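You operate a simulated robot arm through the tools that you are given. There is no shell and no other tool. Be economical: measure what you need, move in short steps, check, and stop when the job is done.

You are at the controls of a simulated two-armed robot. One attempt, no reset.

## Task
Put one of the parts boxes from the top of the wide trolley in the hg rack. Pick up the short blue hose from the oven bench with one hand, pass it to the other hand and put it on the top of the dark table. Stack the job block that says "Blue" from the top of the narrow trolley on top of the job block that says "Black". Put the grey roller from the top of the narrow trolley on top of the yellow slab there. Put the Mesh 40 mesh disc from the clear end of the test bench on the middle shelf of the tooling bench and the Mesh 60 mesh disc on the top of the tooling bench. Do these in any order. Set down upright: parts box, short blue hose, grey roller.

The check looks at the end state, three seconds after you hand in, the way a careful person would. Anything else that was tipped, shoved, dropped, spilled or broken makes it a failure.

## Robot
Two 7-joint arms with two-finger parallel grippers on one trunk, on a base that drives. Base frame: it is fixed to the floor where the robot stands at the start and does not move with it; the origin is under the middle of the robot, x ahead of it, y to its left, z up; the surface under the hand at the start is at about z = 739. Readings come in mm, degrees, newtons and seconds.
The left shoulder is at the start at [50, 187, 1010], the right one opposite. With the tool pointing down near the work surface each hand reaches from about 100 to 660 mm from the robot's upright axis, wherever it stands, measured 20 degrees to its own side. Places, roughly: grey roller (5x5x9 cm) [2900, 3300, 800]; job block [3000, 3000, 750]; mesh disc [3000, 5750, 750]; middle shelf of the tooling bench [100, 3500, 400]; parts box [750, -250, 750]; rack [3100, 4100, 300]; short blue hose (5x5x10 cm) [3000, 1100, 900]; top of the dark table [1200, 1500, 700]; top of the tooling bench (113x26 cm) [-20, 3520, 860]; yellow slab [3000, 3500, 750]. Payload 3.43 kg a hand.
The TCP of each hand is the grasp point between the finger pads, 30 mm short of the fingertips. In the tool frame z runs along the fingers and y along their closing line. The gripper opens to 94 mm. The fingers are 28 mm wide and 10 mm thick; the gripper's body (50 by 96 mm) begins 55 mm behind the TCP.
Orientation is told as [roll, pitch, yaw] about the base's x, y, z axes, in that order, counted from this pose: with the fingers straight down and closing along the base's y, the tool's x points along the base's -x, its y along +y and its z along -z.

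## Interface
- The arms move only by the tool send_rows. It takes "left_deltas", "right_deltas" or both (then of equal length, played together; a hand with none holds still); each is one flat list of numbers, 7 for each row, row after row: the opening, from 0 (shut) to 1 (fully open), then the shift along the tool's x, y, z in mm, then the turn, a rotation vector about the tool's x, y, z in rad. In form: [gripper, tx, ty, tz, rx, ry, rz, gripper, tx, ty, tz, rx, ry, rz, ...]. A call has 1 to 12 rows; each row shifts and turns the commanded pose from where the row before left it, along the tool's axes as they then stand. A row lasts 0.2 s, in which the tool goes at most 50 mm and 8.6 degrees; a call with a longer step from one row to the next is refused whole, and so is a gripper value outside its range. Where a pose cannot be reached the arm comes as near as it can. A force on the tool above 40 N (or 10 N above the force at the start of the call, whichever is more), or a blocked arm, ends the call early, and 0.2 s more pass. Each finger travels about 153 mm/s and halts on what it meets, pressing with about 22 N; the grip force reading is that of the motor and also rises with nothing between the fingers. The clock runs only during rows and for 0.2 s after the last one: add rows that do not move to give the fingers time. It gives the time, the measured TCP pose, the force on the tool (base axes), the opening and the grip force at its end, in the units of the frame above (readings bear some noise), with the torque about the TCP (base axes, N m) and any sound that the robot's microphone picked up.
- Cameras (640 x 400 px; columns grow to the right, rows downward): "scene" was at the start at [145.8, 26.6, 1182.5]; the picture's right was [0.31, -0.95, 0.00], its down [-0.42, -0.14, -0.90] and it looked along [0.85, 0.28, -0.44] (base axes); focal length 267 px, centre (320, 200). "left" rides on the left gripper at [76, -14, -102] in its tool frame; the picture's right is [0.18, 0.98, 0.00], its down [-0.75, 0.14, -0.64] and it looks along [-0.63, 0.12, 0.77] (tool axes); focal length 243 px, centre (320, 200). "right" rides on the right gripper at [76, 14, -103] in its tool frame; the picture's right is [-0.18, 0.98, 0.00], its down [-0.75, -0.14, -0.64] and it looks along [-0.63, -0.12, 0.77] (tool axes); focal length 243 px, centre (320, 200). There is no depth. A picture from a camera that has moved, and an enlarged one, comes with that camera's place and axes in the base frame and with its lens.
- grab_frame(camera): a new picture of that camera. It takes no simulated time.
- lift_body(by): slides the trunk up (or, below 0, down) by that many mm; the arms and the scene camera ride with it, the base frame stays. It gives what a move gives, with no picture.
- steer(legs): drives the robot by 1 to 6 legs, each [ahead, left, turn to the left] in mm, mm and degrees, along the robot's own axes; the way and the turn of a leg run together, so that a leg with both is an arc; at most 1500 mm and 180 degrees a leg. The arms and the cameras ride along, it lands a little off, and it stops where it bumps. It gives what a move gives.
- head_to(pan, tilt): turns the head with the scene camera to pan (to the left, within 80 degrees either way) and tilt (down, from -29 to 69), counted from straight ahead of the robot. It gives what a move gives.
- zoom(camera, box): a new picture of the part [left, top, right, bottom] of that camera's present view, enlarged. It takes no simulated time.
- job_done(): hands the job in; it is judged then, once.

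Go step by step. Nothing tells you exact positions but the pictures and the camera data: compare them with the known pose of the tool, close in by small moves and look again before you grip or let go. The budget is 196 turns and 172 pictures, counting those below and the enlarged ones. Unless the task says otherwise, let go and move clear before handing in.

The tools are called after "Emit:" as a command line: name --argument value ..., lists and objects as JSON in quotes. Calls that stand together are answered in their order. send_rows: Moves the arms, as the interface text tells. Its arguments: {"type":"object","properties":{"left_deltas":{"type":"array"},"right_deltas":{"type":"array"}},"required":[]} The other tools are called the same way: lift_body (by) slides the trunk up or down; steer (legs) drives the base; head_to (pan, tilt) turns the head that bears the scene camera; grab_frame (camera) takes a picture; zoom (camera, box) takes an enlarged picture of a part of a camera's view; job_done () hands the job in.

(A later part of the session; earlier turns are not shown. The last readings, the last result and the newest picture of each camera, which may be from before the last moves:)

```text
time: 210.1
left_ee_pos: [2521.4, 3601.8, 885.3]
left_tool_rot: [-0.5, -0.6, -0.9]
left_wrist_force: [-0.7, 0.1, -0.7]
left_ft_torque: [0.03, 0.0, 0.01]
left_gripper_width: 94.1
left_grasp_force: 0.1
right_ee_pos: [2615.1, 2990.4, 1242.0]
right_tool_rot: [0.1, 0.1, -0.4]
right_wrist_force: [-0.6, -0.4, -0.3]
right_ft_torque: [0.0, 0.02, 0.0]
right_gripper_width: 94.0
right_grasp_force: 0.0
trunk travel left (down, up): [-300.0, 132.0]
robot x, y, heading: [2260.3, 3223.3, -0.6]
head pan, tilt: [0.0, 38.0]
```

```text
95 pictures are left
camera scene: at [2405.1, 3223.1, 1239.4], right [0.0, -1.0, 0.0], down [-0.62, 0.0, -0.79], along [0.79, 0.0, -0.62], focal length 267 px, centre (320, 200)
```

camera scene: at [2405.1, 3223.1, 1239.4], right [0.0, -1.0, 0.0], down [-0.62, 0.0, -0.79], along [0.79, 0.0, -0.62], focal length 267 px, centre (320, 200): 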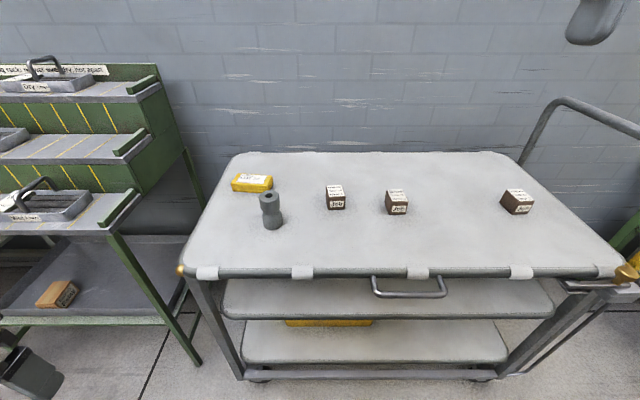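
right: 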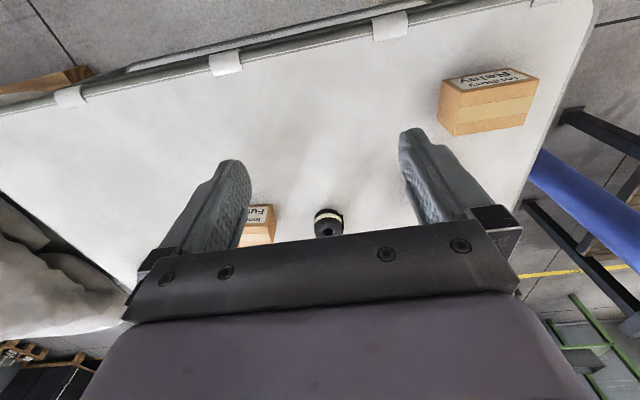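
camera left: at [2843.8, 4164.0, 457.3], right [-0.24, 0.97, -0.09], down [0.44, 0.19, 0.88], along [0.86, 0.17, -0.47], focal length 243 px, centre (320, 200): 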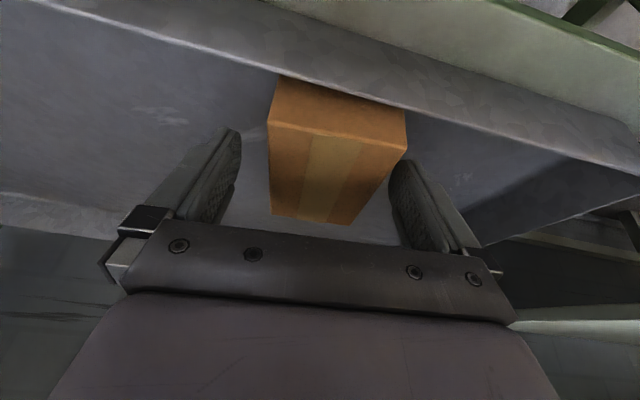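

Clear view of the trolley. I'm reading the labels.

Emit:
zoom --camera "scene" --box '[220, 160, 420, 240]'

Emit:
zoom --camera "scene" --box '[460, 160, 560, 240]'

```text
3.20 times, centred on (320, 200) of scene
camera zoom: at [2405.1, 3223.1, 1239.4], right [0.0, -1.0, 0.0], down [-0.62, 0.0, -0.79], along [0.79, 0.0, -0.62], focal length 855 px, centre (320, 200)
```

zoom: 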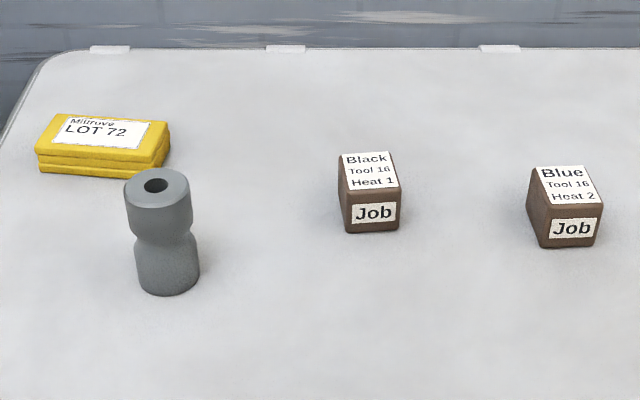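

```text
5.00 times, centred on (510, 200) of scene
camera zoom: at [2405.1, 3223.1, 1239.4], right [0.0, -1.0, 0.0], down [-0.62, 0.0, -0.79], along [0.79, 0.0, -0.62], focal length 1335 px, centre (-630, 200)
```

zoom: 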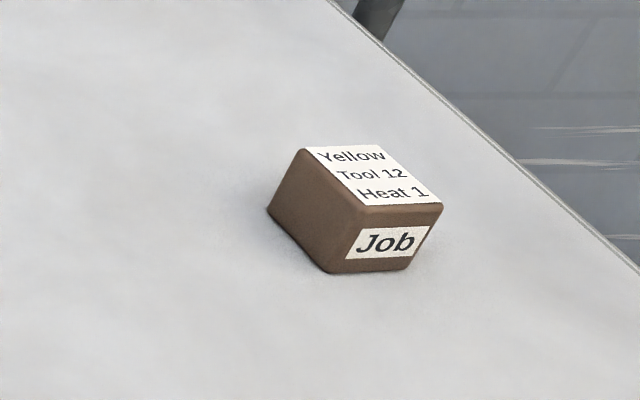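

Targets: Blue ≈ (2992, 3010), Black ≈ (3013, 3180, yaw ~7°), roller ≈ (2930, 3349), slab ≈ (3090, 3430). I'll set the left hand at about 40° left with matching yaw, then turn the robot 40° right so it works straight ahead.

Emit:
send_rows --left_deltas '[1, 0, 0, -12, 0, 0, -0.117, 1, 0, 0, -12, 0, 0, -0.117, 1, 0, 0, -12, 0, 0, -0.117, 1, 0, 0, -12, 0, 0, -0.117, 1, 0, 0, -12, 0, 0, -0.117, 1, 0, 0, -12, 0, 0, -0.117, 1, -30, -20, 0, 0, 0, 0, 1, -30, -20, 0, 0, 0, 0, 1, -30, -20, 0, 0, 0, 0, 1, -30, -20, 0, 0, 0, 0, 1, -30, -20, 0, 0, 0, 0, 1, -20, -20, 0, 0, 0, 0]'

Emit:
steer --legs '[[-50, 60, 0], [0, 0, -40]]'

Emit:
head_to --pan 35 --tilt 38

Emit:
grab_frame --camera "scene"

Emit:
grab_frame --camera "left"

```text
time: 212.7
left_ee_pos: [2731.3, 3619.6, 958.4]
left_tool_rot: [-0.8, 0.0, 39.3]
left_wrist_force: [-0.6, 0.1, 0.3]
left_ft_torque: [-0.01, -0.01, 0.0]
left_gripper_width: 94.0
left_grasp_force: 0.1
right_ee_pos: [2616.5, 2990.4, 1242.8]
right_tool_rot: [0.1, 0.0, -0.3]
right_wrist_force: [0.1, -0.4, 0.4]
right_ft_torque: [0.03, 0.0, 0.01]
right_gripper_width: 94.0
right_grasp_force: 0.1
trunk travel left (down, up): [-300.0, 132.0]
robot x, y, heading: [2262.0, 3222.6, -0.0]
head pan, tilt: [0.0, 38.0]
```

```text
time: 215.8
left_ee_pos: [2825.2, 3272.7, 958.7]
left_tool_rot: [-0.8, 0.0, -1.8]
left_wrist_force: [0.1, 0.0, 0.3]
left_ft_torque: [-0.02, 0.0, -0.01]
left_gripper_width: 93.9
left_grasp_force: 0.1
right_ee_pos: [2326.0, 2874.4, 1242.8]
right_tool_rot: [-0.1, 0.0, -41.2]
right_wrist_force: [-0.7, 0.2, 0.8]
right_ft_torque: [0.03, 0.0, 0.0]
right_gripper_width: 93.9
right_grasp_force: 0.0
trunk travel left (down, up): [-300.0, 132.0]
robot x, y, heading: [2212.2, 3284.1, -41.4]
head pan, tilt: [0.0, 38.0]
```

```text
time: 216.8
left_ee_pos: [2825.3, 3274.0, 959.1]
left_tool_rot: [-0.8, 0.0, -1.8]
left_wrist_force: [0.4, 0.1, 0.7]
left_ft_torque: [0.01, -0.03, 0.01]
left_gripper_width: 93.8
left_grasp_force: 0.1
right_ee_pos: [2326.0, 2873.3, 1241.9]
right_tool_rot: [-0.1, 0.0, -41.3]
right_wrist_force: [0.8, -1.1, -0.1]
right_ft_torque: [0.01, 0.02, 0.03]
right_gripper_width: 93.9
right_grasp_force: 0.0
trunk travel left (down, up): [-300.0, 132.0]
robot x, y, heading: [2213.7, 3281.2, -41.1]
head pan, tilt: [35.0, 38.0]
```

```text
92 pictures are left
camera scene: at [2340.4, 3233.9, 1239.4], right [-0.11, -0.99, 0.0], down [-0.61, 0.07, -0.79], along [0.78, -0.09, -0.62], focal length 267 px, centre (320, 200)
```

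scene: 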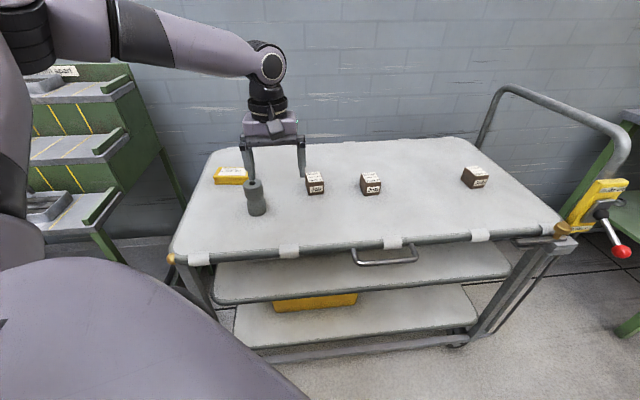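

```text
91 pictures are left
camera left: at [2748.9, 3262.2, 1062.6], right [-0.15, 0.99, -0.01], down [0.76, 0.13, 0.64], along [0.63, 0.09, -0.77], focal length 243 px, centre (320, 200)
```

left: 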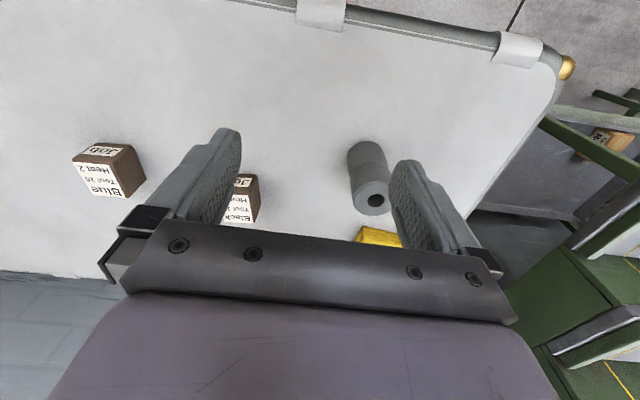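

I'm shifting the base so the left hand is over the roller.

Emit:
steer --legs '[[25, 125, 0]]'

Emit:
send_rows --left_deltas '[1, 0, 0, 15, 0, 0, -0.03, 1, 0, 0, 15, -0.014, 0, 0, 1, 0, 0, 0, 0, 0, 0]'

Emit:
grab_frame --camera "left"

Emit:
grab_frame --camera "scene"

```text
time: 218.6
left_ee_pos: [2927.1, 3350.5, 959.4]
left_tool_rot: [-1.0, -0.1, -1.7]
left_wrist_force: [-0.6, 0.7, -0.4]
left_ft_torque: [-0.03, -0.02, -0.01]
left_gripper_width: 94.1
left_grasp_force: 0.2
right_ee_pos: [2428.0, 2951.3, 1242.2]
right_tool_rot: [0.0, 0.1, -41.3]
right_wrist_force: [0.7, -0.1, -0.9]
right_ft_torque: [-0.01, -0.02, -0.04]
right_gripper_width: 94.3
right_grasp_force: 0.0
trunk travel left (down, up): [-300.0, 132.0]
robot x, y, heading: [2311.9, 3363.0, -41.2]
head pan, tilt: [35.0, 38.0]
```

```text
time: 219.4
left_ee_pos: [2928.5, 3351.0, 930.5]
left_tool_rot: [0.0, 0.0, 0.0]
left_wrist_force: [-0.1, -0.5, 0.1]
left_ft_torque: [0.0, -0.01, -0.01]
left_gripper_width: 93.8
left_grasp_force: 0.1
right_ee_pos: [2426.1, 2952.5, 1242.9]
right_tool_rot: [0.0, 0.0, -41.3]
right_wrist_force: [-0.3, -0.4, -0.2]
right_ft_torque: [0.0, 0.02, 0.01]
right_gripper_width: 94.0
right_grasp_force: 0.0
trunk travel left (down, up): [-300.0, 132.0]
robot x, y, heading: [2312.8, 3365.7, -41.2]
head pan, tilt: [35.0, 38.0]
```

```text
90 pictures are left
camera left: at [2852.3, 3335.9, 1033.4], right [-0.18, 0.98, 0.0], down [0.75, 0.14, 0.64], along [0.63, 0.12, -0.77], focal length 243 px, centre (320, 200)
```

left: 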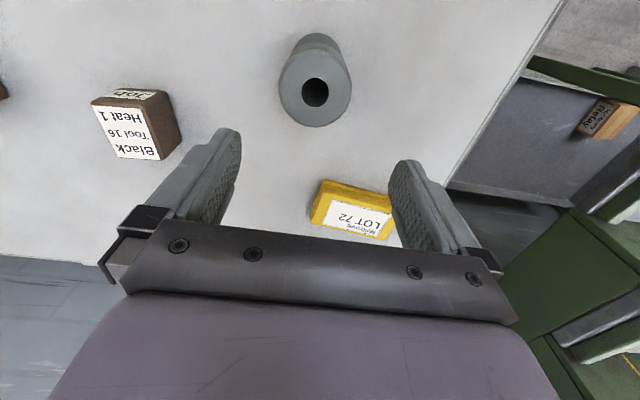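

```text
89 pictures are left
camera scene: at [2442.4, 3311.3, 1239.4], right [-0.11, -0.99, 0.0], down [-0.61, 0.07, -0.79], along [0.78, -0.09, -0.62], focal length 267 px, centre (320, 200)
```

scene: 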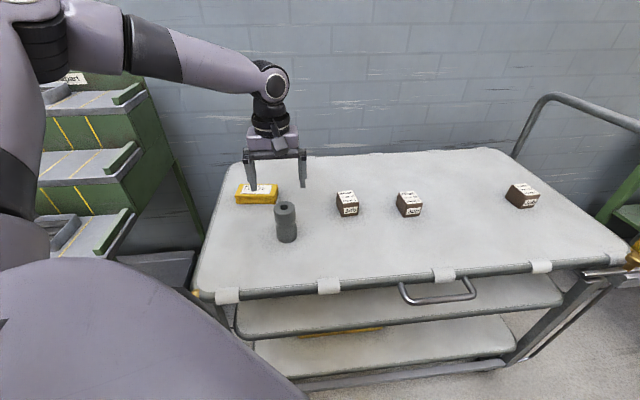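

Triangulating from the two wrist views puts the roller at (2900, 3341), top at z 867, so the surface is z ≈ 777. I'm aligning and descending part way.

Emit:
send_rows --left_deltas '[1, 14, -5, 0, 0, 0, 0, 1, 14, -5, 0, 0, 0, 0, 1, 0, 0, 15, 0, 0, 0, 1, 0, 0, 15, 0, 0, 0, 1, 0, 0, 0, 0, 0, 0]'

Emit:
grab_frame --camera "left"

```text
time: 220.6
left_ee_pos: [2899.8, 3338.3, 900.0]
left_tool_rot: [0.0, 0.0, 0.1]
left_wrist_force: [-0.1, 0.5, 0.3]
left_ft_torque: [0.03, 0.0, 0.01]
left_gripper_width: 94.1
left_grasp_force: 0.0
right_ee_pos: [2426.4, 2951.5, 1242.0]
right_tool_rot: [-0.1, 0.0, -41.3]
right_wrist_force: [-0.7, 0.3, -0.1]
right_ft_torque: [0.03, 0.0, 0.01]
right_gripper_width: 93.7
right_grasp_force: 0.0
trunk travel left (down, up): [-300.0, 132.0]
robot x, y, heading: [2313.1, 3359.4, -41.1]
head pan, tilt: [35.0, 38.0]
```

```text
88 pictures are left
camera left: at [2823.5, 3324.4, 1003.5], right [-0.18, 0.98, 0.0], down [0.75, 0.14, 0.64], along [0.63, 0.12, -0.77], focal length 243 px, centre (320, 200)
```

left: 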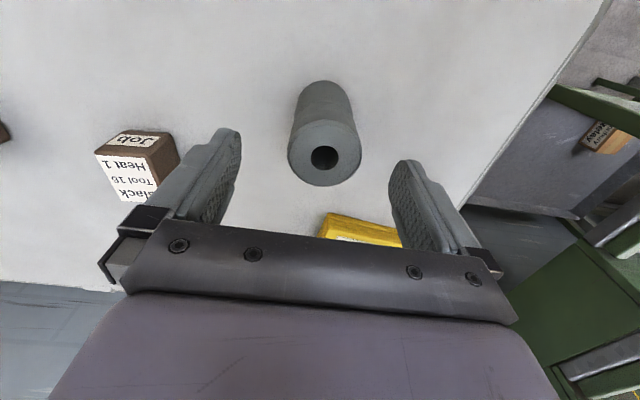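

Aligned. I'm descending to z 837 and gripping.

Emit:
send_rows --left_deltas '[1, 0, 3, 21, 0, 0, 0, 1, 0, 0, 21, 0, 0, 0, 1, 0, 0, 21, 0, 0, 0, 1, 0, 0, 0, 0, 0, 0, 0.4, 0, 0, 0, 0, 0, 0, 0.2, 0, 0, 0, 0, 0, 0, 0, 0, 0, 0, 0, 0, 0, 0, 0, 0, 0, 0, 0, 0]'

Emit:
grab_frame --camera "left"

```text
time: 222.4
left_ee_pos: [2898.8, 3339.9, 837.8]
left_tool_rot: [0.0, -0.1, 0.0]
left_wrist_force: [0.5, -0.1, -0.7]
left_ft_torque: [0.05, 0.0, 0.0]
left_gripper_width: 47.5
left_grasp_force: 22.1
right_ee_pos: [2427.8, 2951.7, 1241.8]
right_tool_rot: [0.0, 0.0, -41.3]
right_wrist_force: [-1.0, 0.4, 0.5]
right_ft_torque: [-0.03, 0.03, 0.01]
right_gripper_width: 94.0
right_grasp_force: 0.0
trunk travel left (down, up): [-300.0, 132.0]
robot x, y, heading: [2315.6, 3362.2, -41.4]
head pan, tilt: [35.0, 38.0]
```

```text
87 pictures are left
camera left: at [2823.7, 3325.3, 940.1], right [-0.18, 0.98, 0.0], down [0.75, 0.14, 0.64], along [0.63, 0.12, -0.77], focal length 243 px, centre (320, 200)
```

left: 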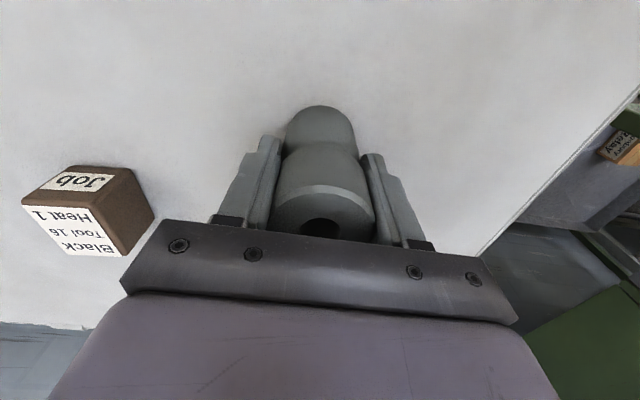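

Roller gripped. I'm lifting it 65 mm and moving toward the slab.

Emit:
send_rows --left_deltas '[0, 0, 0, -22, 0, 0, 0, 0, 0, 0, -22, 0, 0, 0, 0, 0, 0, -22, 0, 0, 0, 0, 0, 0, 0, 0, 0, 0]'

Emit:
steer --legs '[[17, 122, 0]]'

Emit:
send_rows --left_deltas '[0, -15, 0, 0, 0, 0, 0, 0, -15, 0, 0, 0, 0, 0, 0, -15, 0, 0, 0, 0, 0, 0, 0, 0, 0, 0, 0, 0]'

Emit:
grab_frame --camera "left"

Emit:
grab_frame --camera "scene"

```text
time: 223.4
left_ee_pos: [2898.3, 3341.4, 900.6]
left_tool_rot: [-0.1, 0.1, 0.0]
left_wrist_force: [0.6, -0.2, -2.1]
left_ft_torque: [0.0, 0.02, 0.0]
left_gripper_width: 47.5
left_grasp_force: 21.9
right_ee_pos: [2426.2, 2951.1, 1241.3]
right_tool_rot: [0.1, 0.0, -41.3]
right_wrist_force: [0.1, -0.9, -0.3]
right_ft_torque: [0.02, 0.0, 0.0]
right_gripper_width: 93.9
right_grasp_force: 0.0
trunk travel left (down, up): [-300.0, 132.0]
robot x, y, heading: [2309.1, 3359.3, -41.3]
head pan, tilt: [35.0, 38.0]
```

```text
time: 225.1
left_ee_pos: [2992.1, 3425.1, 900.3]
left_tool_rot: [-0.1, -0.1, 0.2]
left_wrist_force: [0.8, 0.3, -1.7]
left_ft_torque: [0.0, -0.02, 0.03]
left_gripper_width: 47.6
left_grasp_force: 22.4
right_ee_pos: [2522.1, 3033.7, 1241.8]
right_tool_rot: [0.0, -0.1, -41.2]
right_wrist_force: [0.7, 0.5, -0.1]
right_ft_torque: [0.01, 0.01, -0.03]
right_gripper_width: 94.1
right_grasp_force: 0.0
trunk travel left (down, up): [-300.0, 132.0]
robot x, y, heading: [2408.4, 3442.5, -40.9]
head pan, tilt: [35.0, 38.0]
```

```text
time: 226.1
left_ee_pos: [3037.8, 3425.6, 901.6]
left_tool_rot: [0.0, 0.2, 0.1]
left_wrist_force: [-0.1, -0.2, -1.2]
left_ft_torque: [0.0, -0.01, 0.0]
left_gripper_width: 47.4
left_grasp_force: 21.8
right_ee_pos: [2520.6, 3032.7, 1242.6]
right_tool_rot: [0.0, 0.0, -41.3]
right_wrist_force: [0.7, 0.0, -0.5]
right_ft_torque: [-0.02, -0.05, -0.01]
right_gripper_width: 94.1
right_grasp_force: 0.1
trunk travel left (down, up): [-300.0, 132.0]
robot x, y, heading: [2407.8, 3444.8, -41.2]
head pan, tilt: [35.0, 38.0]
```

```text
86 pictures are left
camera left: at [2962.4, 3410.1, 1005.5], right [-0.19, 0.98, 0.0], down [0.75, 0.14, 0.64], along [0.63, 0.12, -0.77], focal length 243 px, centre (320, 200)
```

left: 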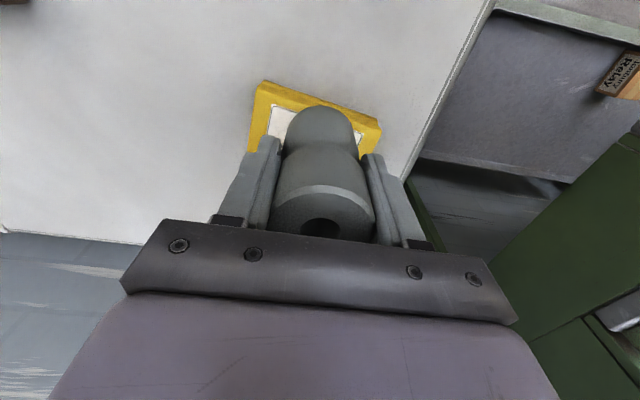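

```text
85 pictures are left
camera scene: at [2536.3, 3393.0, 1239.3], right [-0.11, -0.99, 0.0], down [-0.61, 0.07, -0.79], along [0.78, -0.08, -0.62], focal length 267 px, centre (320, 200)
```

scene: 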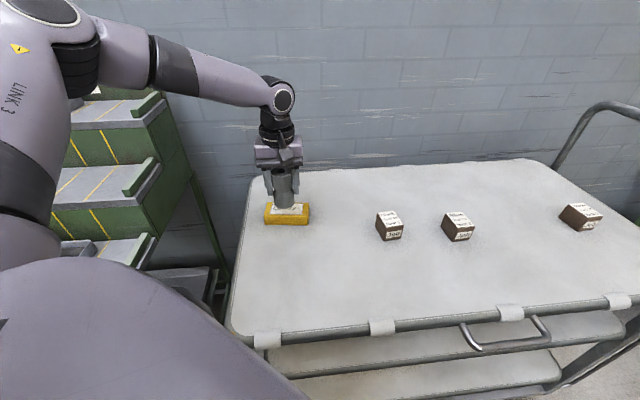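

Slab centre is about (3058, 3422), top about z 807. I'm moving 20 mm forward and lowering toward contact at about z 867.

Emit:
send_rows --left_deltas '[0, -10, -2, 0, 0, 0, 0, 0, -10, -2, 0, 0, 0, 0, 0, 0, 0, 12, 0, 0, 0, 0, 0, 0, 10, 0, 0, 0, 0, 0, 0, 4, 0, 0, 0, 0, 0, 0, 3, 0, 0, 0, 0, 0, 0, 2, 0, 0, 0, 0, 0, 0, 2, 0, 0, 0]'

Emit:
grab_frame --camera "left"

Emit:
zoom --camera "scene" --box '[230, 130, 350, 240]'

```text
time: 227.9
left_ee_pos: [3057.7, 3420.6, 868.8]
left_tool_rot: [-0.1, 0.0, 0.0]
left_wrist_force: [-0.3, -1.3, -2.2]
left_ft_torque: [0.0, 0.01, 0.02]
left_gripper_width: 47.4
left_grasp_force: 21.8
right_ee_pos: [2520.8, 3033.7, 1242.3]
right_tool_rot: [0.1, 0.0, -41.3]
right_wrist_force: [-0.2, -0.4, 0.0]
right_ft_torque: [0.0, 0.01, -0.02]
right_gripper_width: 93.8
right_grasp_force: 0.0
trunk travel left (down, up): [-300.0, 132.0]
robot x, y, heading: [2405.1, 3441.9, -41.0]
head pan, tilt: [35.0, 38.0]
```

```text
84 pictures are left
camera left: at [2981.5, 3404.9, 971.5], right [-0.18, 0.98, 0.0], down [0.75, 0.14, 0.64], along [0.63, 0.12, -0.77], focal length 243 px, centre (320, 200)
```

left: 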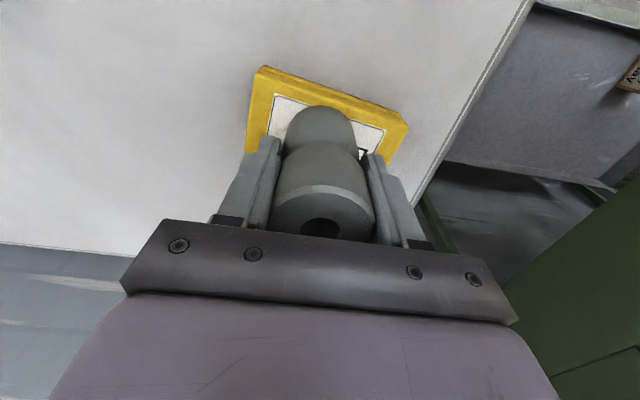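

```text
3.64 times, centred on (290, 185) of scene
camera zoom: at [2536.4, 3393.0, 1239.3], right [-0.11, -0.99, 0.0], down [-0.61, 0.07, -0.79], along [0.78, -0.08, -0.62], focal length 971 px, centre (429, 254)
```

zoom: 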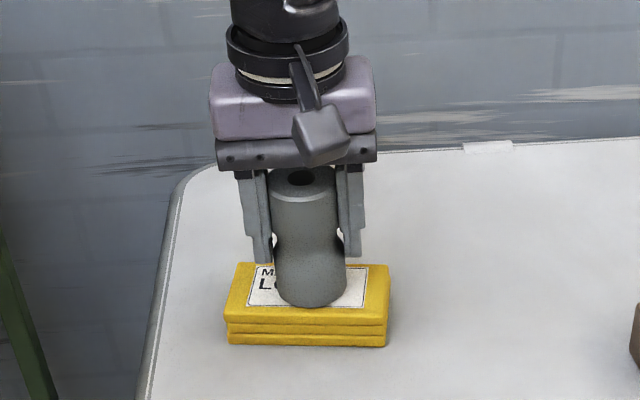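

Centred over the slab. I'm lowering in 2 mm steps.

Emit:
send_rows --left_deltas '[0, 0, 0, 2, 0, 0, 0, 0, 0, 0, 2, 0, 0, 0, 0, 0, 0, 2, 0, 0, 0, 0, 0, 0, 2, 0, 0, 0]'

```text
time: 228.9
left_ee_pos: [3056.1, 3419.4, 863.6]
left_tool_rot: [-0.1, -0.3, 0.0]
left_wrist_force: [0.3, 1.8, 20.5]
left_ft_torque: [0.45, 0.0, -0.03]
left_gripper_width: 47.9
left_grasp_force: 22.0
right_ee_pos: [2519.9, 3034.4, 1243.1]
right_tool_rot: [0.1, -0.2, -41.2]
right_wrist_force: [0.0, -0.5, 0.1]
right_ft_torque: [0.0, 0.02, 0.0]
right_gripper_width: 93.9
right_grasp_force: 0.0
trunk travel left (down, up): [-300.0, 132.0]
robot x, y, heading: [2407.1, 3444.9, -41.1]
head pan, tilt: [35.0, 38.0]
```

Contact. I'm easing off 1 mm, opening and rising.

Emit:
send_rows --left_deltas '[0, 0, 0, -1.5, 0, 0, 0, 0.6, 0, 0, 0, 0, 0, 0, 0.8, 0, 0, 0, 0, 0, 0, 1, 0, 0, 0, 0, 0, 0, 1, 0, 0, 0, 0, 0, 0, 1, 0, 0, -20, 0, 0, 0, 1, 0, 0, -25, 0, 0, 0, 1, 0, 0, -30, 0, 0, 0, 1, 0, 0, -25, 0, 0, 0]'

Emit:
zoom --camera "scene" --box '[230, 130, 350, 240]'

Emit:
grab_frame --camera "left"

```text
time: 230.9
left_ee_pos: [3057.0, 3421.1, 962.6]
left_tool_rot: [-0.1, 0.0, 0.2]
left_wrist_force: [1.0, 0.3, 0.2]
left_ft_torque: [-0.03, 0.0, -0.02]
left_gripper_width: 94.1
left_grasp_force: 0.0
right_ee_pos: [2519.8, 3031.9, 1242.4]
right_tool_rot: [-0.1, 0.0, -41.3]
right_wrist_force: [-0.3, -0.4, -0.2]
right_ft_torque: [0.03, 0.0, -0.01]
right_gripper_width: 94.0
right_grasp_force: 0.1
trunk travel left (down, up): [-300.0, 132.0]
robot x, y, heading: [2402.1, 3441.7, -41.4]
head pan, tilt: [35.0, 38.0]
```

```text
3.64 times, centred on (290, 185) of scene
camera zoom: at [2536.0, 3393.0, 1239.4], right [-0.11, -0.99, 0.0], down [-0.61, 0.07, -0.79], along [0.78, -0.08, -0.62], focal length 971 px, centre (429, 254)
```

zoom: 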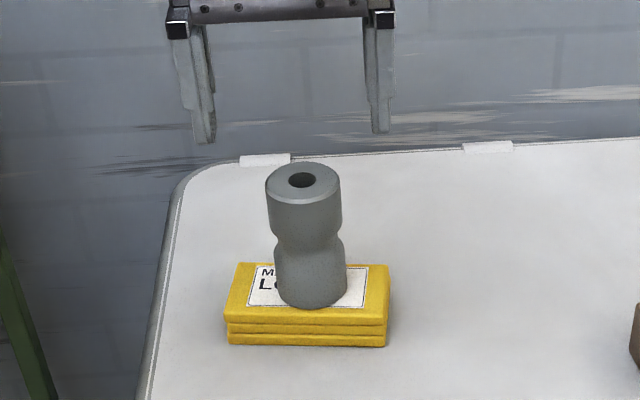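

```text
81 pictures are left
camera left: at [2980.9, 3406.6, 1065.7], right [-0.18, 0.98, 0.0], down [0.75, 0.14, 0.64], along [0.63, 0.12, -0.77], focal length 243 px, centre (320, 200)
```

left: 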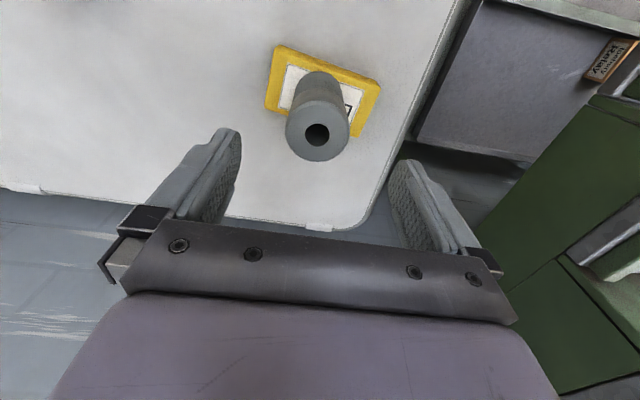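

The roller stands upright on the slab. Next I'm moving the hand to the Blue block.

Emit:
send_rows --left_deltas '[1, 20, 0, 0, 0, 0, 0, 1, 20, 0, 0, 0, 0, 0, 1, 20, 0, 0, 0, 0, 0]'

Emit:
steer --legs '[[236, -325, 0]]'

Emit:
grab_frame --camera "left"

Emit:
grab_frame --camera "scene"

```text
time: 231.7
left_ee_pos: [2997.5, 3420.9, 963.0]
left_tool_rot: [-0.2, 0.1, 0.1]
left_wrist_force: [-0.1, -0.4, -0.5]
left_ft_torque: [-0.02, 0.01, 0.0]
left_gripper_width: 94.0
left_grasp_force: 0.1
right_ee_pos: [2519.7, 3032.1, 1242.2]
right_tool_rot: [-0.1, 0.0, -41.3]
right_wrist_force: [0.3, 0.7, -0.1]
right_ft_torque: [0.0, 0.04, 0.0]
right_gripper_width: 94.2
right_grasp_force: 0.1
trunk travel left (down, up): [-300.0, 132.0]
robot x, y, heading: [2405.5, 3442.7, -41.1]
head pan, tilt: [35.0, 38.0]
```

```text
time: 235.2
left_ee_pos: [2950.5, 3012.0, 962.2]
left_tool_rot: [0.0, 0.0, -0.1]
left_wrist_force: [0.2, 0.0, -0.9]
left_ft_torque: [0.03, -0.01, 0.03]
left_gripper_width: 94.1
left_grasp_force: 0.1
right_ee_pos: [2472.2, 2625.4, 1242.0]
right_tool_rot: [0.0, 0.0, -41.5]
right_wrist_force: [0.2, 0.5, 0.8]
right_ft_torque: [0.0, -0.04, 0.02]
right_gripper_width: 94.1
right_grasp_force: 0.1
trunk travel left (down, up): [-300.0, 132.0]
robot x, y, heading: [2355.7, 3035.1, -41.4]
head pan, tilt: [35.0, 38.0]
```

```text
80 pictures are left
camera left: at [2875.0, 2997.8, 1064.6], right [-0.18, 0.98, 0.0], down [0.75, 0.14, 0.64], along [0.63, 0.12, -0.77], focal length 243 px, centre (320, 200)
```

left: 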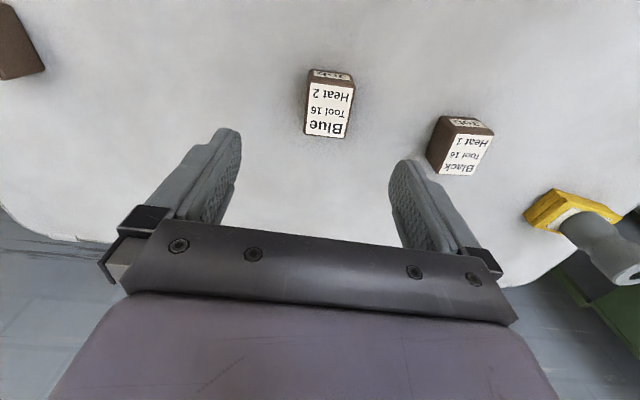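

```text
79 pictures are left
camera scene: at [2489.1, 2986.2, 1239.3], right [-0.11, -0.99, 0.0], down [-0.61, 0.07, -0.79], along [0.78, -0.09, -0.62], focal length 267 px, centre (320, 200)
```

scene: 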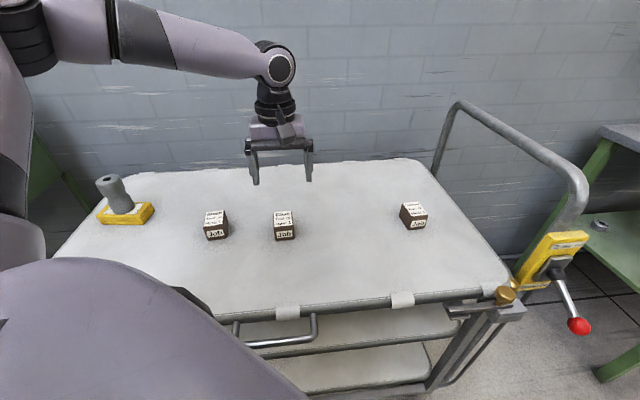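

I'm zooming in on both blocks for accurate corners.

Emit:
zoom --camera "left" --box '[280, 50, 520, 200]'

```text
2.67 times, centred on (400, 125) of left
camera zoom: at [2875.0, 2997.8, 1064.6], right [-0.18, 0.98, 0.0], down [0.75, 0.14, 0.64], along [0.63, 0.12, -0.77], focal length 647 px, centre (107, 400)
```

zoom: 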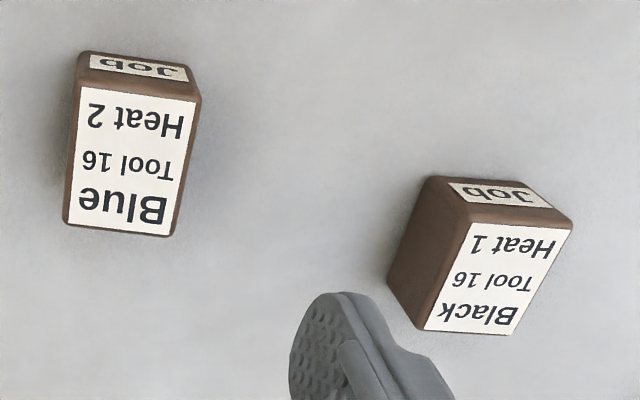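

Blue is at (2962, 3023), yaw ≈ 3.5°, and Black at (2983, 3188), yaw ≈ 8°. I'm aligning and descending over Blue with arm and trunk.

Emit:
send_rows --left_deltas '[1, -12, 11, 20, 0, 0, -0.061, 1, 0, 0, 20, 0, 0, 0, 1, 0, 0, 0, 0, 0, 0]'

Emit:
lift_body --by -60

Emit:
grab_frame --camera "left"

```text
time: 236.1
left_ee_pos: [2962.1, 3022.2, 924.2]
left_tool_rot: [-0.1, 0.0, 3.3]
left_wrist_force: [0.2, 1.0, 0.7]
left_ft_torque: [0.01, 0.01, -0.03]
left_gripper_width: 94.1
left_grasp_force: 0.0
right_ee_pos: [2472.3, 2626.6, 1243.0]
right_tool_rot: [0.0, 0.0, -41.5]
right_wrist_force: [-0.3, 0.3, 0.0]
right_ft_torque: [-0.03, -0.01, 0.02]
right_gripper_width: 93.9
right_grasp_force: 0.1
trunk travel left (down, up): [-300.0, 132.0]
robot x, y, heading: [2359.2, 3040.7, -41.5]
head pan, tilt: [35.0, 38.0]
```

```text
time: 237.1
left_ee_pos: [2962.3, 3022.9, 863.4]
left_tool_rot: [0.0, 0.0, 3.4]
left_wrist_force: [-1.0, 0.2, -0.1]
left_ft_torque: [-0.03, 0.0, -0.01]
left_gripper_width: 94.0
left_grasp_force: 0.0
right_ee_pos: [2472.4, 2626.4, 1183.2]
right_tool_rot: [0.0, 0.0, -41.5]
right_wrist_force: [0.4, -0.2, -0.2]
right_ft_torque: [-0.01, 0.03, -0.03]
right_gripper_width: 94.0
right_grasp_force: 0.0
trunk travel left (down, up): [-240.0, 192.0]
robot x, y, heading: [2360.9, 3037.8, -41.6]
head pan, tilt: [35.0, 38.0]
```

```text
77 pictures are left
camera left: at [2887.9, 3003.2, 966.9], right [-0.24, 0.97, 0.0], down [0.74, 0.19, 0.64], along [0.62, 0.15, -0.77], focal length 243 px, centre (320, 200)
```

left: 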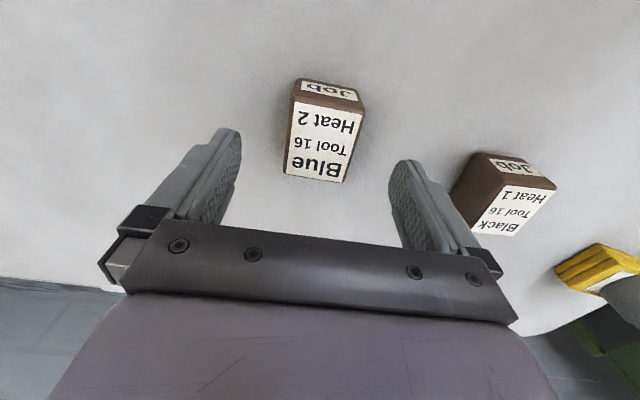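

Well centred. I'm lowering the trunk 52 mm and gripping.

Emit:
lift_body --by -52

Emit:
send_rows --left_deltas '[0.5, 0, 0, 0, 0, 0, 0, 0.2, 0, 0, 0, 0, 0, 0, 0, 0, 0, 0, 0, 0, 0, 0, 0, 0, 0, 0, 0, 0]'

Emit:
grab_frame --camera "left"

```text
time: 238.0
left_ee_pos: [2961.6, 3022.3, 813.1]
left_tool_rot: [0.0, 0.0, 3.4]
left_wrist_force: [-0.5, -0.7, -0.5]
left_ft_torque: [0.01, 0.03, 0.02]
left_gripper_width: 93.9
left_grasp_force: 0.1
right_ee_pos: [2472.1, 2626.2, 1130.8]
right_tool_rot: [0.0, -0.1, -41.5]
right_wrist_force: [-0.1, -0.1, 0.8]
right_ft_torque: [-0.02, -0.01, 0.02]
right_gripper_width: 93.9
right_grasp_force: 0.2
trunk travel left (down, up): [-188.0, 244.0]
robot x, y, heading: [2358.3, 3036.5, -41.3]
head pan, tilt: [35.0, 38.0]
```

```text
time: 239.0
left_ee_pos: [2962.8, 3021.9, 812.6]
left_tool_rot: [-0.1, -0.1, 3.3]
left_wrist_force: [1.1, 0.4, 0.7]
left_ft_torque: [-0.05, -0.01, -0.05]
left_gripper_width: 50.1
left_grasp_force: 22.2
right_ee_pos: [2473.4, 2625.5, 1130.6]
right_tool_rot: [0.0, 0.0, -41.5]
right_wrist_force: [-0.2, 0.3, 0.1]
right_ft_torque: [0.0, 0.01, 0.0]
right_gripper_width: 94.0
right_grasp_force: 0.0
trunk travel left (down, up): [-188.0, 244.0]
robot x, y, heading: [2356.3, 3038.2, -41.3]
head pan, tilt: [35.0, 38.0]
```

```text
76 pictures are left
camera left: at [2888.0, 3003.2, 914.8], right [-0.24, 0.97, 0.0], down [0.74, 0.19, 0.64], along [0.62, 0.15, -0.77], focal length 243 px, centre (320, 200)
```

left: 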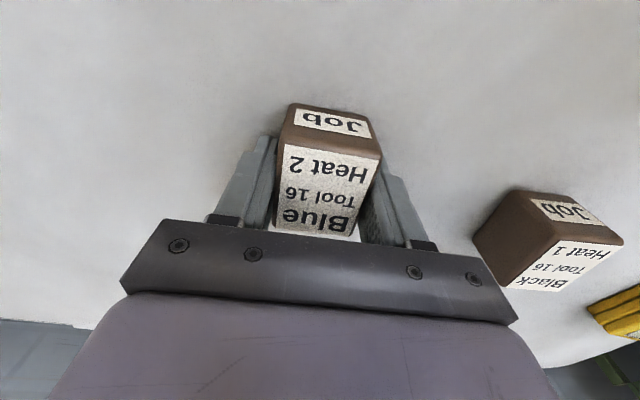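

Blue is held. I'm lifting and moving over Black.

Emit:
lift_body --by 95

Emit:
steer --legs '[[-93, 138, 0]]'

Emit:
send_rows --left_deltas '[0, 0, 0, 0, 0, 0, -0.078, 0, 0, 0, 0, 0, 0, 0]'

Emit:
grab_frame --camera "left"

Emit:
zoom --camera "scene" --box '[200, 130, 360, 250]'

```text
time: 240.3
left_ee_pos: [2963.2, 3023.2, 906.9]
left_tool_rot: [-0.1, -0.1, 3.3]
left_wrist_force: [-0.4, -0.8, -1.0]
left_ft_torque: [-0.02, 0.01, -0.02]
left_gripper_width: 49.9
left_grasp_force: 21.9
right_ee_pos: [2473.4, 2626.0, 1225.9]
right_tool_rot: [0.0, 0.0, -41.5]
right_wrist_force: [-0.6, 0.5, 0.4]
right_ft_torque: [0.01, -0.01, -0.02]
right_gripper_width: 93.8
right_grasp_force: 0.0
trunk travel left (down, up): [-283.0, 149.0]
robot x, y, heading: [2360.3, 3037.9, -41.3]
head pan, tilt: [35.0, 38.0]
```

```text
time: 242.1
left_ee_pos: [2981.1, 3186.5, 907.0]
left_tool_rot: [-0.2, 0.0, 3.1]
left_wrist_force: [0.4, -0.2, -0.9]
left_ft_torque: [-0.02, 0.01, 0.0]
left_gripper_width: 49.8
left_grasp_force: 21.6
right_ee_pos: [2488.6, 2792.6, 1225.7]
right_tool_rot: [0.0, 0.0, -41.8]
right_wrist_force: [0.6, -0.3, -0.3]
right_ft_torque: [0.03, 0.0, 0.0]
right_gripper_width: 94.0
right_grasp_force: 0.0
trunk travel left (down, up): [-283.0, 149.0]
robot x, y, heading: [2376.5, 3202.0, -41.6]
head pan, tilt: [35.0, 38.0]
```

```text
time: 242.7
left_ee_pos: [2980.7, 3186.8, 906.1]
left_tool_rot: [-0.3, 0.0, 7.6]
left_wrist_force: [0.2, -0.4, -0.5]
left_ft_torque: [-0.01, -0.01, 0.0]
left_gripper_width: 50.0
left_grasp_force: 22.1
right_ee_pos: [2489.5, 2792.1, 1226.4]
right_tool_rot: [0.0, 0.0, -41.8]
right_wrist_force: [-0.7, 1.1, -0.6]
right_ft_torque: [0.02, 0.02, 0.01]
right_gripper_width: 93.9
right_grasp_force: 0.0
trunk travel left (down, up): [-283.0, 149.0]
robot x, y, heading: [2379.8, 3203.1, -42.0]
head pan, tilt: [35.0, 38.0]
```

```text
75 pictures are left
camera left: at [2907.8, 3161.0, 1009.5], right [-0.31, 0.95, 0.0], down [0.73, 0.24, 0.64], along [0.61, 0.2, -0.77], focal length 243 px, centre (320, 200)
```

left: 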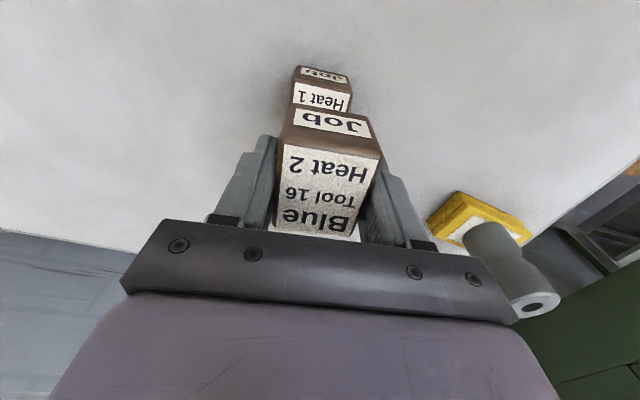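

```text
3.33 times, centred on (280, 190) of scene
camera zoom: at [2507.3, 3151.9, 1222.3], right [-0.12, -0.99, 0.0], down [-0.61, 0.07, -0.79], along [0.78, -0.09, -0.62], focal length 890 px, centre (453, 233)
```

zoom: 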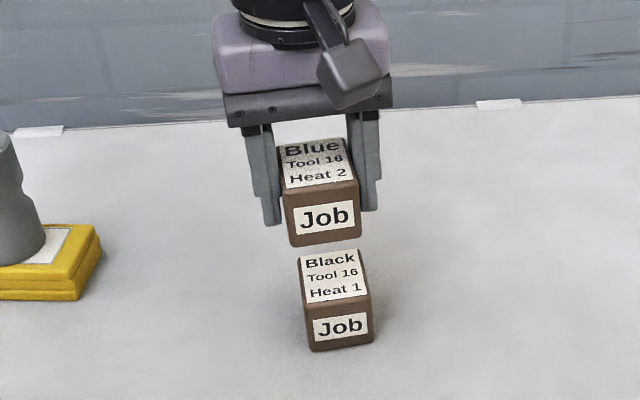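

Blue sits about 4 mm too far left relative to Black. I'm correcting that and lowering.

Emit:
send_rows --left_deltas '[0, 0, -4.5, 0, 0, 0, 0, 0, 0, 0, 0, 0, 0, 0]'

Emit:
lift_body --by -46

Emit:
zoom --camera "scene" --box '[220, 130, 340, 230]'

Emit:
zoom --camera "left" --box '[240, 40, 440, 165]'

```text
time: 243.3
left_ee_pos: [2981.7, 3180.8, 906.4]
left_tool_rot: [0.0, -0.1, 7.5]
left_wrist_force: [0.0, -0.2, -0.5]
left_ft_torque: [-0.02, 0.01, 0.01]
left_gripper_width: 50.0
left_grasp_force: 22.0
right_ee_pos: [2489.1, 2793.0, 1225.8]
right_tool_rot: [0.1, 0.0, -41.8]
right_wrist_force: [-0.3, 0.3, 0.6]
right_ft_torque: [0.0, -0.03, -0.02]
right_gripper_width: 94.2
right_grasp_force: 0.0
trunk travel left (down, up): [-283.0, 149.0]
robot x, y, heading: [2377.8, 3203.4, -41.7]
head pan, tilt: [35.0, 38.0]
```

```text
time: 244.2
left_ee_pos: [2982.6, 3181.1, 860.0]
left_tool_rot: [-0.1, 0.0, 7.4]
left_wrist_force: [0.5, 0.2, -0.3]
left_ft_torque: [0.02, -0.02, 0.03]
left_gripper_width: 49.7
left_grasp_force: 21.9
right_ee_pos: [2489.1, 2792.5, 1179.3]
right_tool_rot: [0.0, 0.1, -41.8]
right_wrist_force: [-0.4, -1.1, 0.7]
right_ft_torque: [-0.01, 0.01, -0.03]
right_gripper_width: 94.0
right_grasp_force: 0.0
trunk travel left (down, up): [-237.0, 195.0]
robot x, y, heading: [2379.1, 3202.2, -41.8]
head pan, tilt: [35.0, 38.0]
```

```text
4.00 times, centred on (280, 180) of scene
camera zoom: at [2507.2, 3152.0, 1176.3], right [-0.12, -0.99, 0.0], down [-0.61, 0.07, -0.79], along [0.78, -0.09, -0.62], focal length 1068 px, centre (480, 280)
```

zoom: 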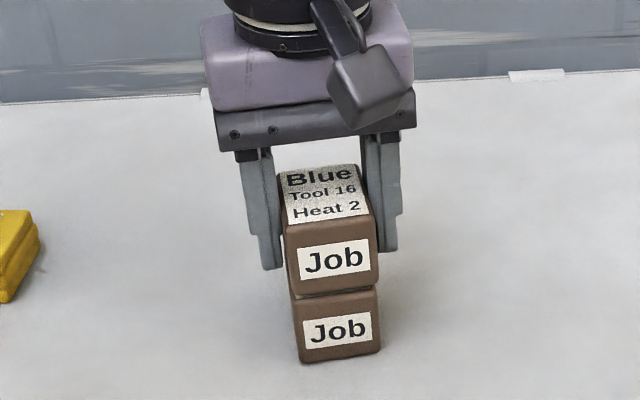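

```text
3.20 times, centred on (340, 102) of left
camera zoom: at [2908.5, 3156.6, 963.5], right [-0.31, 0.95, 0.0], down [0.73, 0.24, 0.64], along [0.61, 0.2, -0.77], focal length 776 px, centre (256, 512)
```

zoom: 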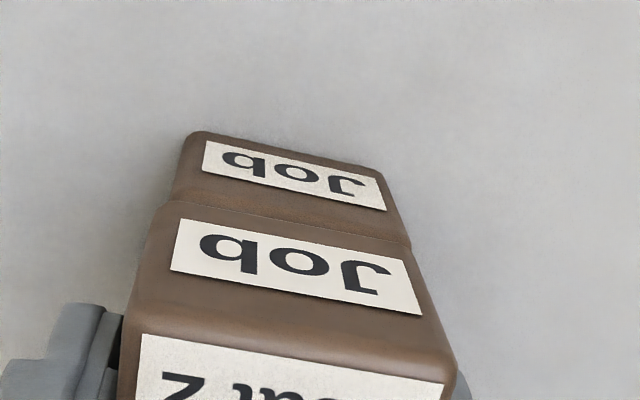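

Well aligned. I'm lowering to contact.

Emit:
send_rows --left_deltas '[0, 0, -1, 2, 0, 0, 0, 0, 0, 0, 2, 0, 0, 0, 0, 0, 0, 2, 0, 0, 0, 0, 0, 0, 2, 0, 0, 0, 0, 0, 0, 2, 0, 0, 0]'

```text
time: 245.4
left_ee_pos: [2981.0, 3179.5, 853.7]
left_tool_rot: [-0.3, -0.3, 7.5]
left_wrist_force: [2.3, 4.0, 28.3]
left_ft_torque: [0.32, 0.06, -0.02]
left_gripper_width: 50.1
left_grasp_force: 22.2
right_ee_pos: [2487.9, 2793.0, 1180.8]
right_tool_rot: [0.1, -0.1, -41.7]
right_wrist_force: [0.8, 0.1, 0.1]
right_ft_torque: [0.0, -0.01, 0.0]
right_gripper_width: 93.7
right_grasp_force: 0.0
trunk travel left (down, up): [-237.0, 195.0]
robot x, y, heading: [2376.4, 3204.4, -41.9]
head pan, tilt: [35.0, 38.0]
```

Contact. I'm easing off, opening and rising.

Emit:
send_rows --left_deltas '[0, 0, 0, -3, 0, 0, 0, 0.6, 0, 0, 0, 0, 0, 0, 0.8, 0, 0, 0, 0, 0, 0, 1, 0, 0, 0, 0, 0, 0, 1, 0, 0, -15, 0, 0, 0, 1, 0, 0, -25, 0, 0, 0, 1, 0, 0, -25, 0, 0, 0]'

Emit:
lift_body --by 60

Emit:
grab_frame --camera "scene"

```text
time: 247.0
left_ee_pos: [2979.9, 3182.6, 920.4]
left_tool_rot: [0.0, 0.0, 7.5]
left_wrist_force: [0.3, 0.1, -0.4]
left_ft_torque: [0.0, 0.0, -0.03]
left_gripper_width: 94.2
left_grasp_force: 0.0
right_ee_pos: [2487.2, 2793.7, 1179.1]
right_tool_rot: [0.0, 0.0, -41.7]
right_wrist_force: [-0.3, 0.5, 0.3]
right_ft_torque: [0.0, -0.02, -0.02]
right_gripper_width: 94.0
right_grasp_force: 0.1
trunk travel left (down, up): [-237.0, 195.0]
robot x, y, heading: [2383.0, 3201.2, -41.7]
head pan, tilt: [35.0, 38.0]
```

```text
time: 248.0
left_ee_pos: [2980.2, 3181.7, 980.3]
left_tool_rot: [0.1, 0.0, 7.5]
left_wrist_force: [-0.4, 0.9, 0.6]
left_ft_torque: [0.02, -0.01, 0.01]
left_gripper_width: 94.0
left_grasp_force: 0.1
right_ee_pos: [2489.9, 2791.3, 1239.7]
right_tool_rot: [0.0, 0.0, -41.9]
right_wrist_force: [-0.4, 0.2, 0.2]
right_ft_torque: [0.01, 0.01, 0.0]
right_gripper_width: 93.8
right_grasp_force: 0.1
trunk travel left (down, up): [-297.0, 135.0]
robot x, y, heading: [2380.0, 3203.7, -41.8]
head pan, tilt: [35.0, 38.0]
```

```text
71 pictures are left
camera scene: at [2507.3, 3151.9, 1236.3], right [-0.12, -0.99, 0.0], down [-0.61, 0.07, -0.79], along [0.78, -0.09, -0.62], focal length 267 px, centre (320, 200)
```

scene: 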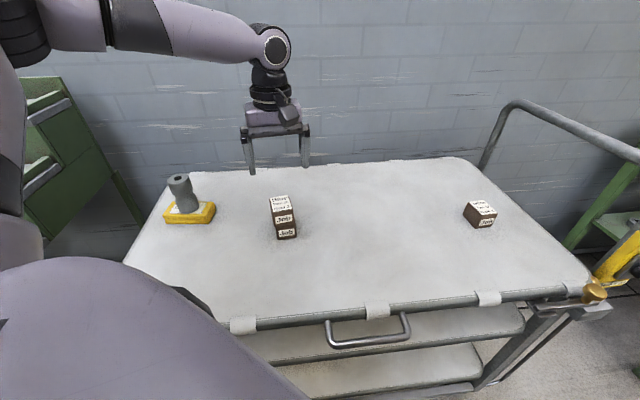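

Blue is stacked on Black. Next is the hose: I'm driving south to the oven bench.

Emit:
steer --legs '[[-186, -167, 0], [700, -782, 0], [670, -748, 0]]'

Emit:
head_to --pan 40 --tilt 30

Emit:
grab_frame --camera "scene"

```text
time: 263.6
left_ee_pos: [2708.0, 1146.2, 979.6]
left_tool_rot: [0.0, 0.0, 7.6]
left_wrist_force: [0.4, 0.3, -0.7]
left_ft_torque: [-0.03, -0.02, 0.02]
left_gripper_width: 93.7
left_grasp_force: 0.0
right_ee_pos: [2217.0, 754.2, 1240.0]
right_tool_rot: [0.1, 0.0, -41.7]
right_wrist_force: [0.1, 0.6, 0.7]
right_ft_torque: [-0.01, 0.02, 0.02]
right_gripper_width: 93.9
right_grasp_force: 0.0
trunk travel left (down, up): [-297.0, 135.0]
robot x, y, heading: [2100.6, 1166.2, -41.8]
head pan, tilt: [35.0, 38.0]
```

```text
time: 264.3
left_ee_pos: [2707.6, 1146.1, 980.2]
left_tool_rot: [0.0, 0.0, 7.5]
left_wrist_force: [-0.6, -0.6, -0.7]
left_ft_torque: [-0.01, 0.02, 0.01]
left_gripper_width: 94.1
left_grasp_force: 0.0
right_ee_pos: [2217.9, 754.2, 1239.9]
right_tool_rot: [0.0, 0.0, -41.7]
right_wrist_force: [-0.3, -0.2, 0.0]
right_ft_torque: [-0.01, 0.03, 0.01]
right_gripper_width: 94.3
right_grasp_force: 0.0
trunk travel left (down, up): [-297.0, 135.0]
robot x, y, heading: [2102.7, 1166.4, -41.6]
head pan, tilt: [40.0, 30.0]
```

```text
70 pictures are left
camera scene: at [2239.2, 1121.8, 1248.7], right [-0.03, -1.0, 0.0], down [-0.5, 0.01, -0.87], along [0.87, -0.02, -0.5], focal length 267 px, centre (320, 200)
```

scene: 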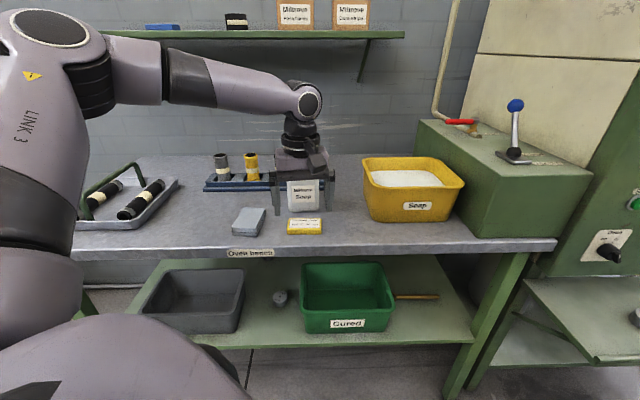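

The hand hides part of the bench, so I'm shifting south to see behind it.

Emit:
steer --legs '[[186, -208, 0]]'

Emit:
zoom --camera "scene" --box '[20, 80, 340, 280]'

```text
time: 266.7
left_ee_pos: [2702.1, 868.5, 981.2]
left_tool_rot: [0.0, 0.0, 7.7]
left_wrist_force: [0.2, -0.1, -0.9]
left_ft_torque: [-0.01, 0.0, -0.03]
left_gripper_width: 94.0
left_grasp_force: 0.0
right_ee_pos: [2213.4, 477.3, 1238.9]
right_tool_rot: [0.1, 0.0, -41.6]
right_wrist_force: [-0.8, -0.1, 0.1]
right_ft_torque: [0.01, 0.0, 0.0]
right_gripper_width: 94.2
right_grasp_force: 0.1
trunk travel left (down, up): [-297.0, 135.0]
robot x, y, heading: [2097.8, 887.6, -41.5]
head pan, tilt: [40.0, 30.0]
```

```text
2.00 times, centred on (180, 180) of scene
camera zoom: at [2233.9, 844.7, 1248.7], right [-0.03, -1.0, 0.0], down [-0.5, 0.01, -0.87], along [0.87, -0.02, -0.5], focal length 534 px, centre (600, 240)
```

zoom: 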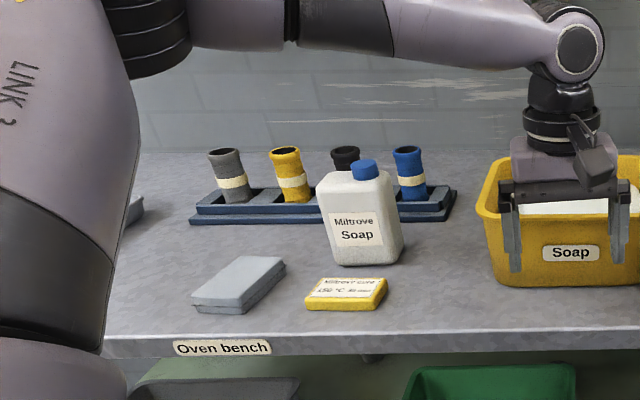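

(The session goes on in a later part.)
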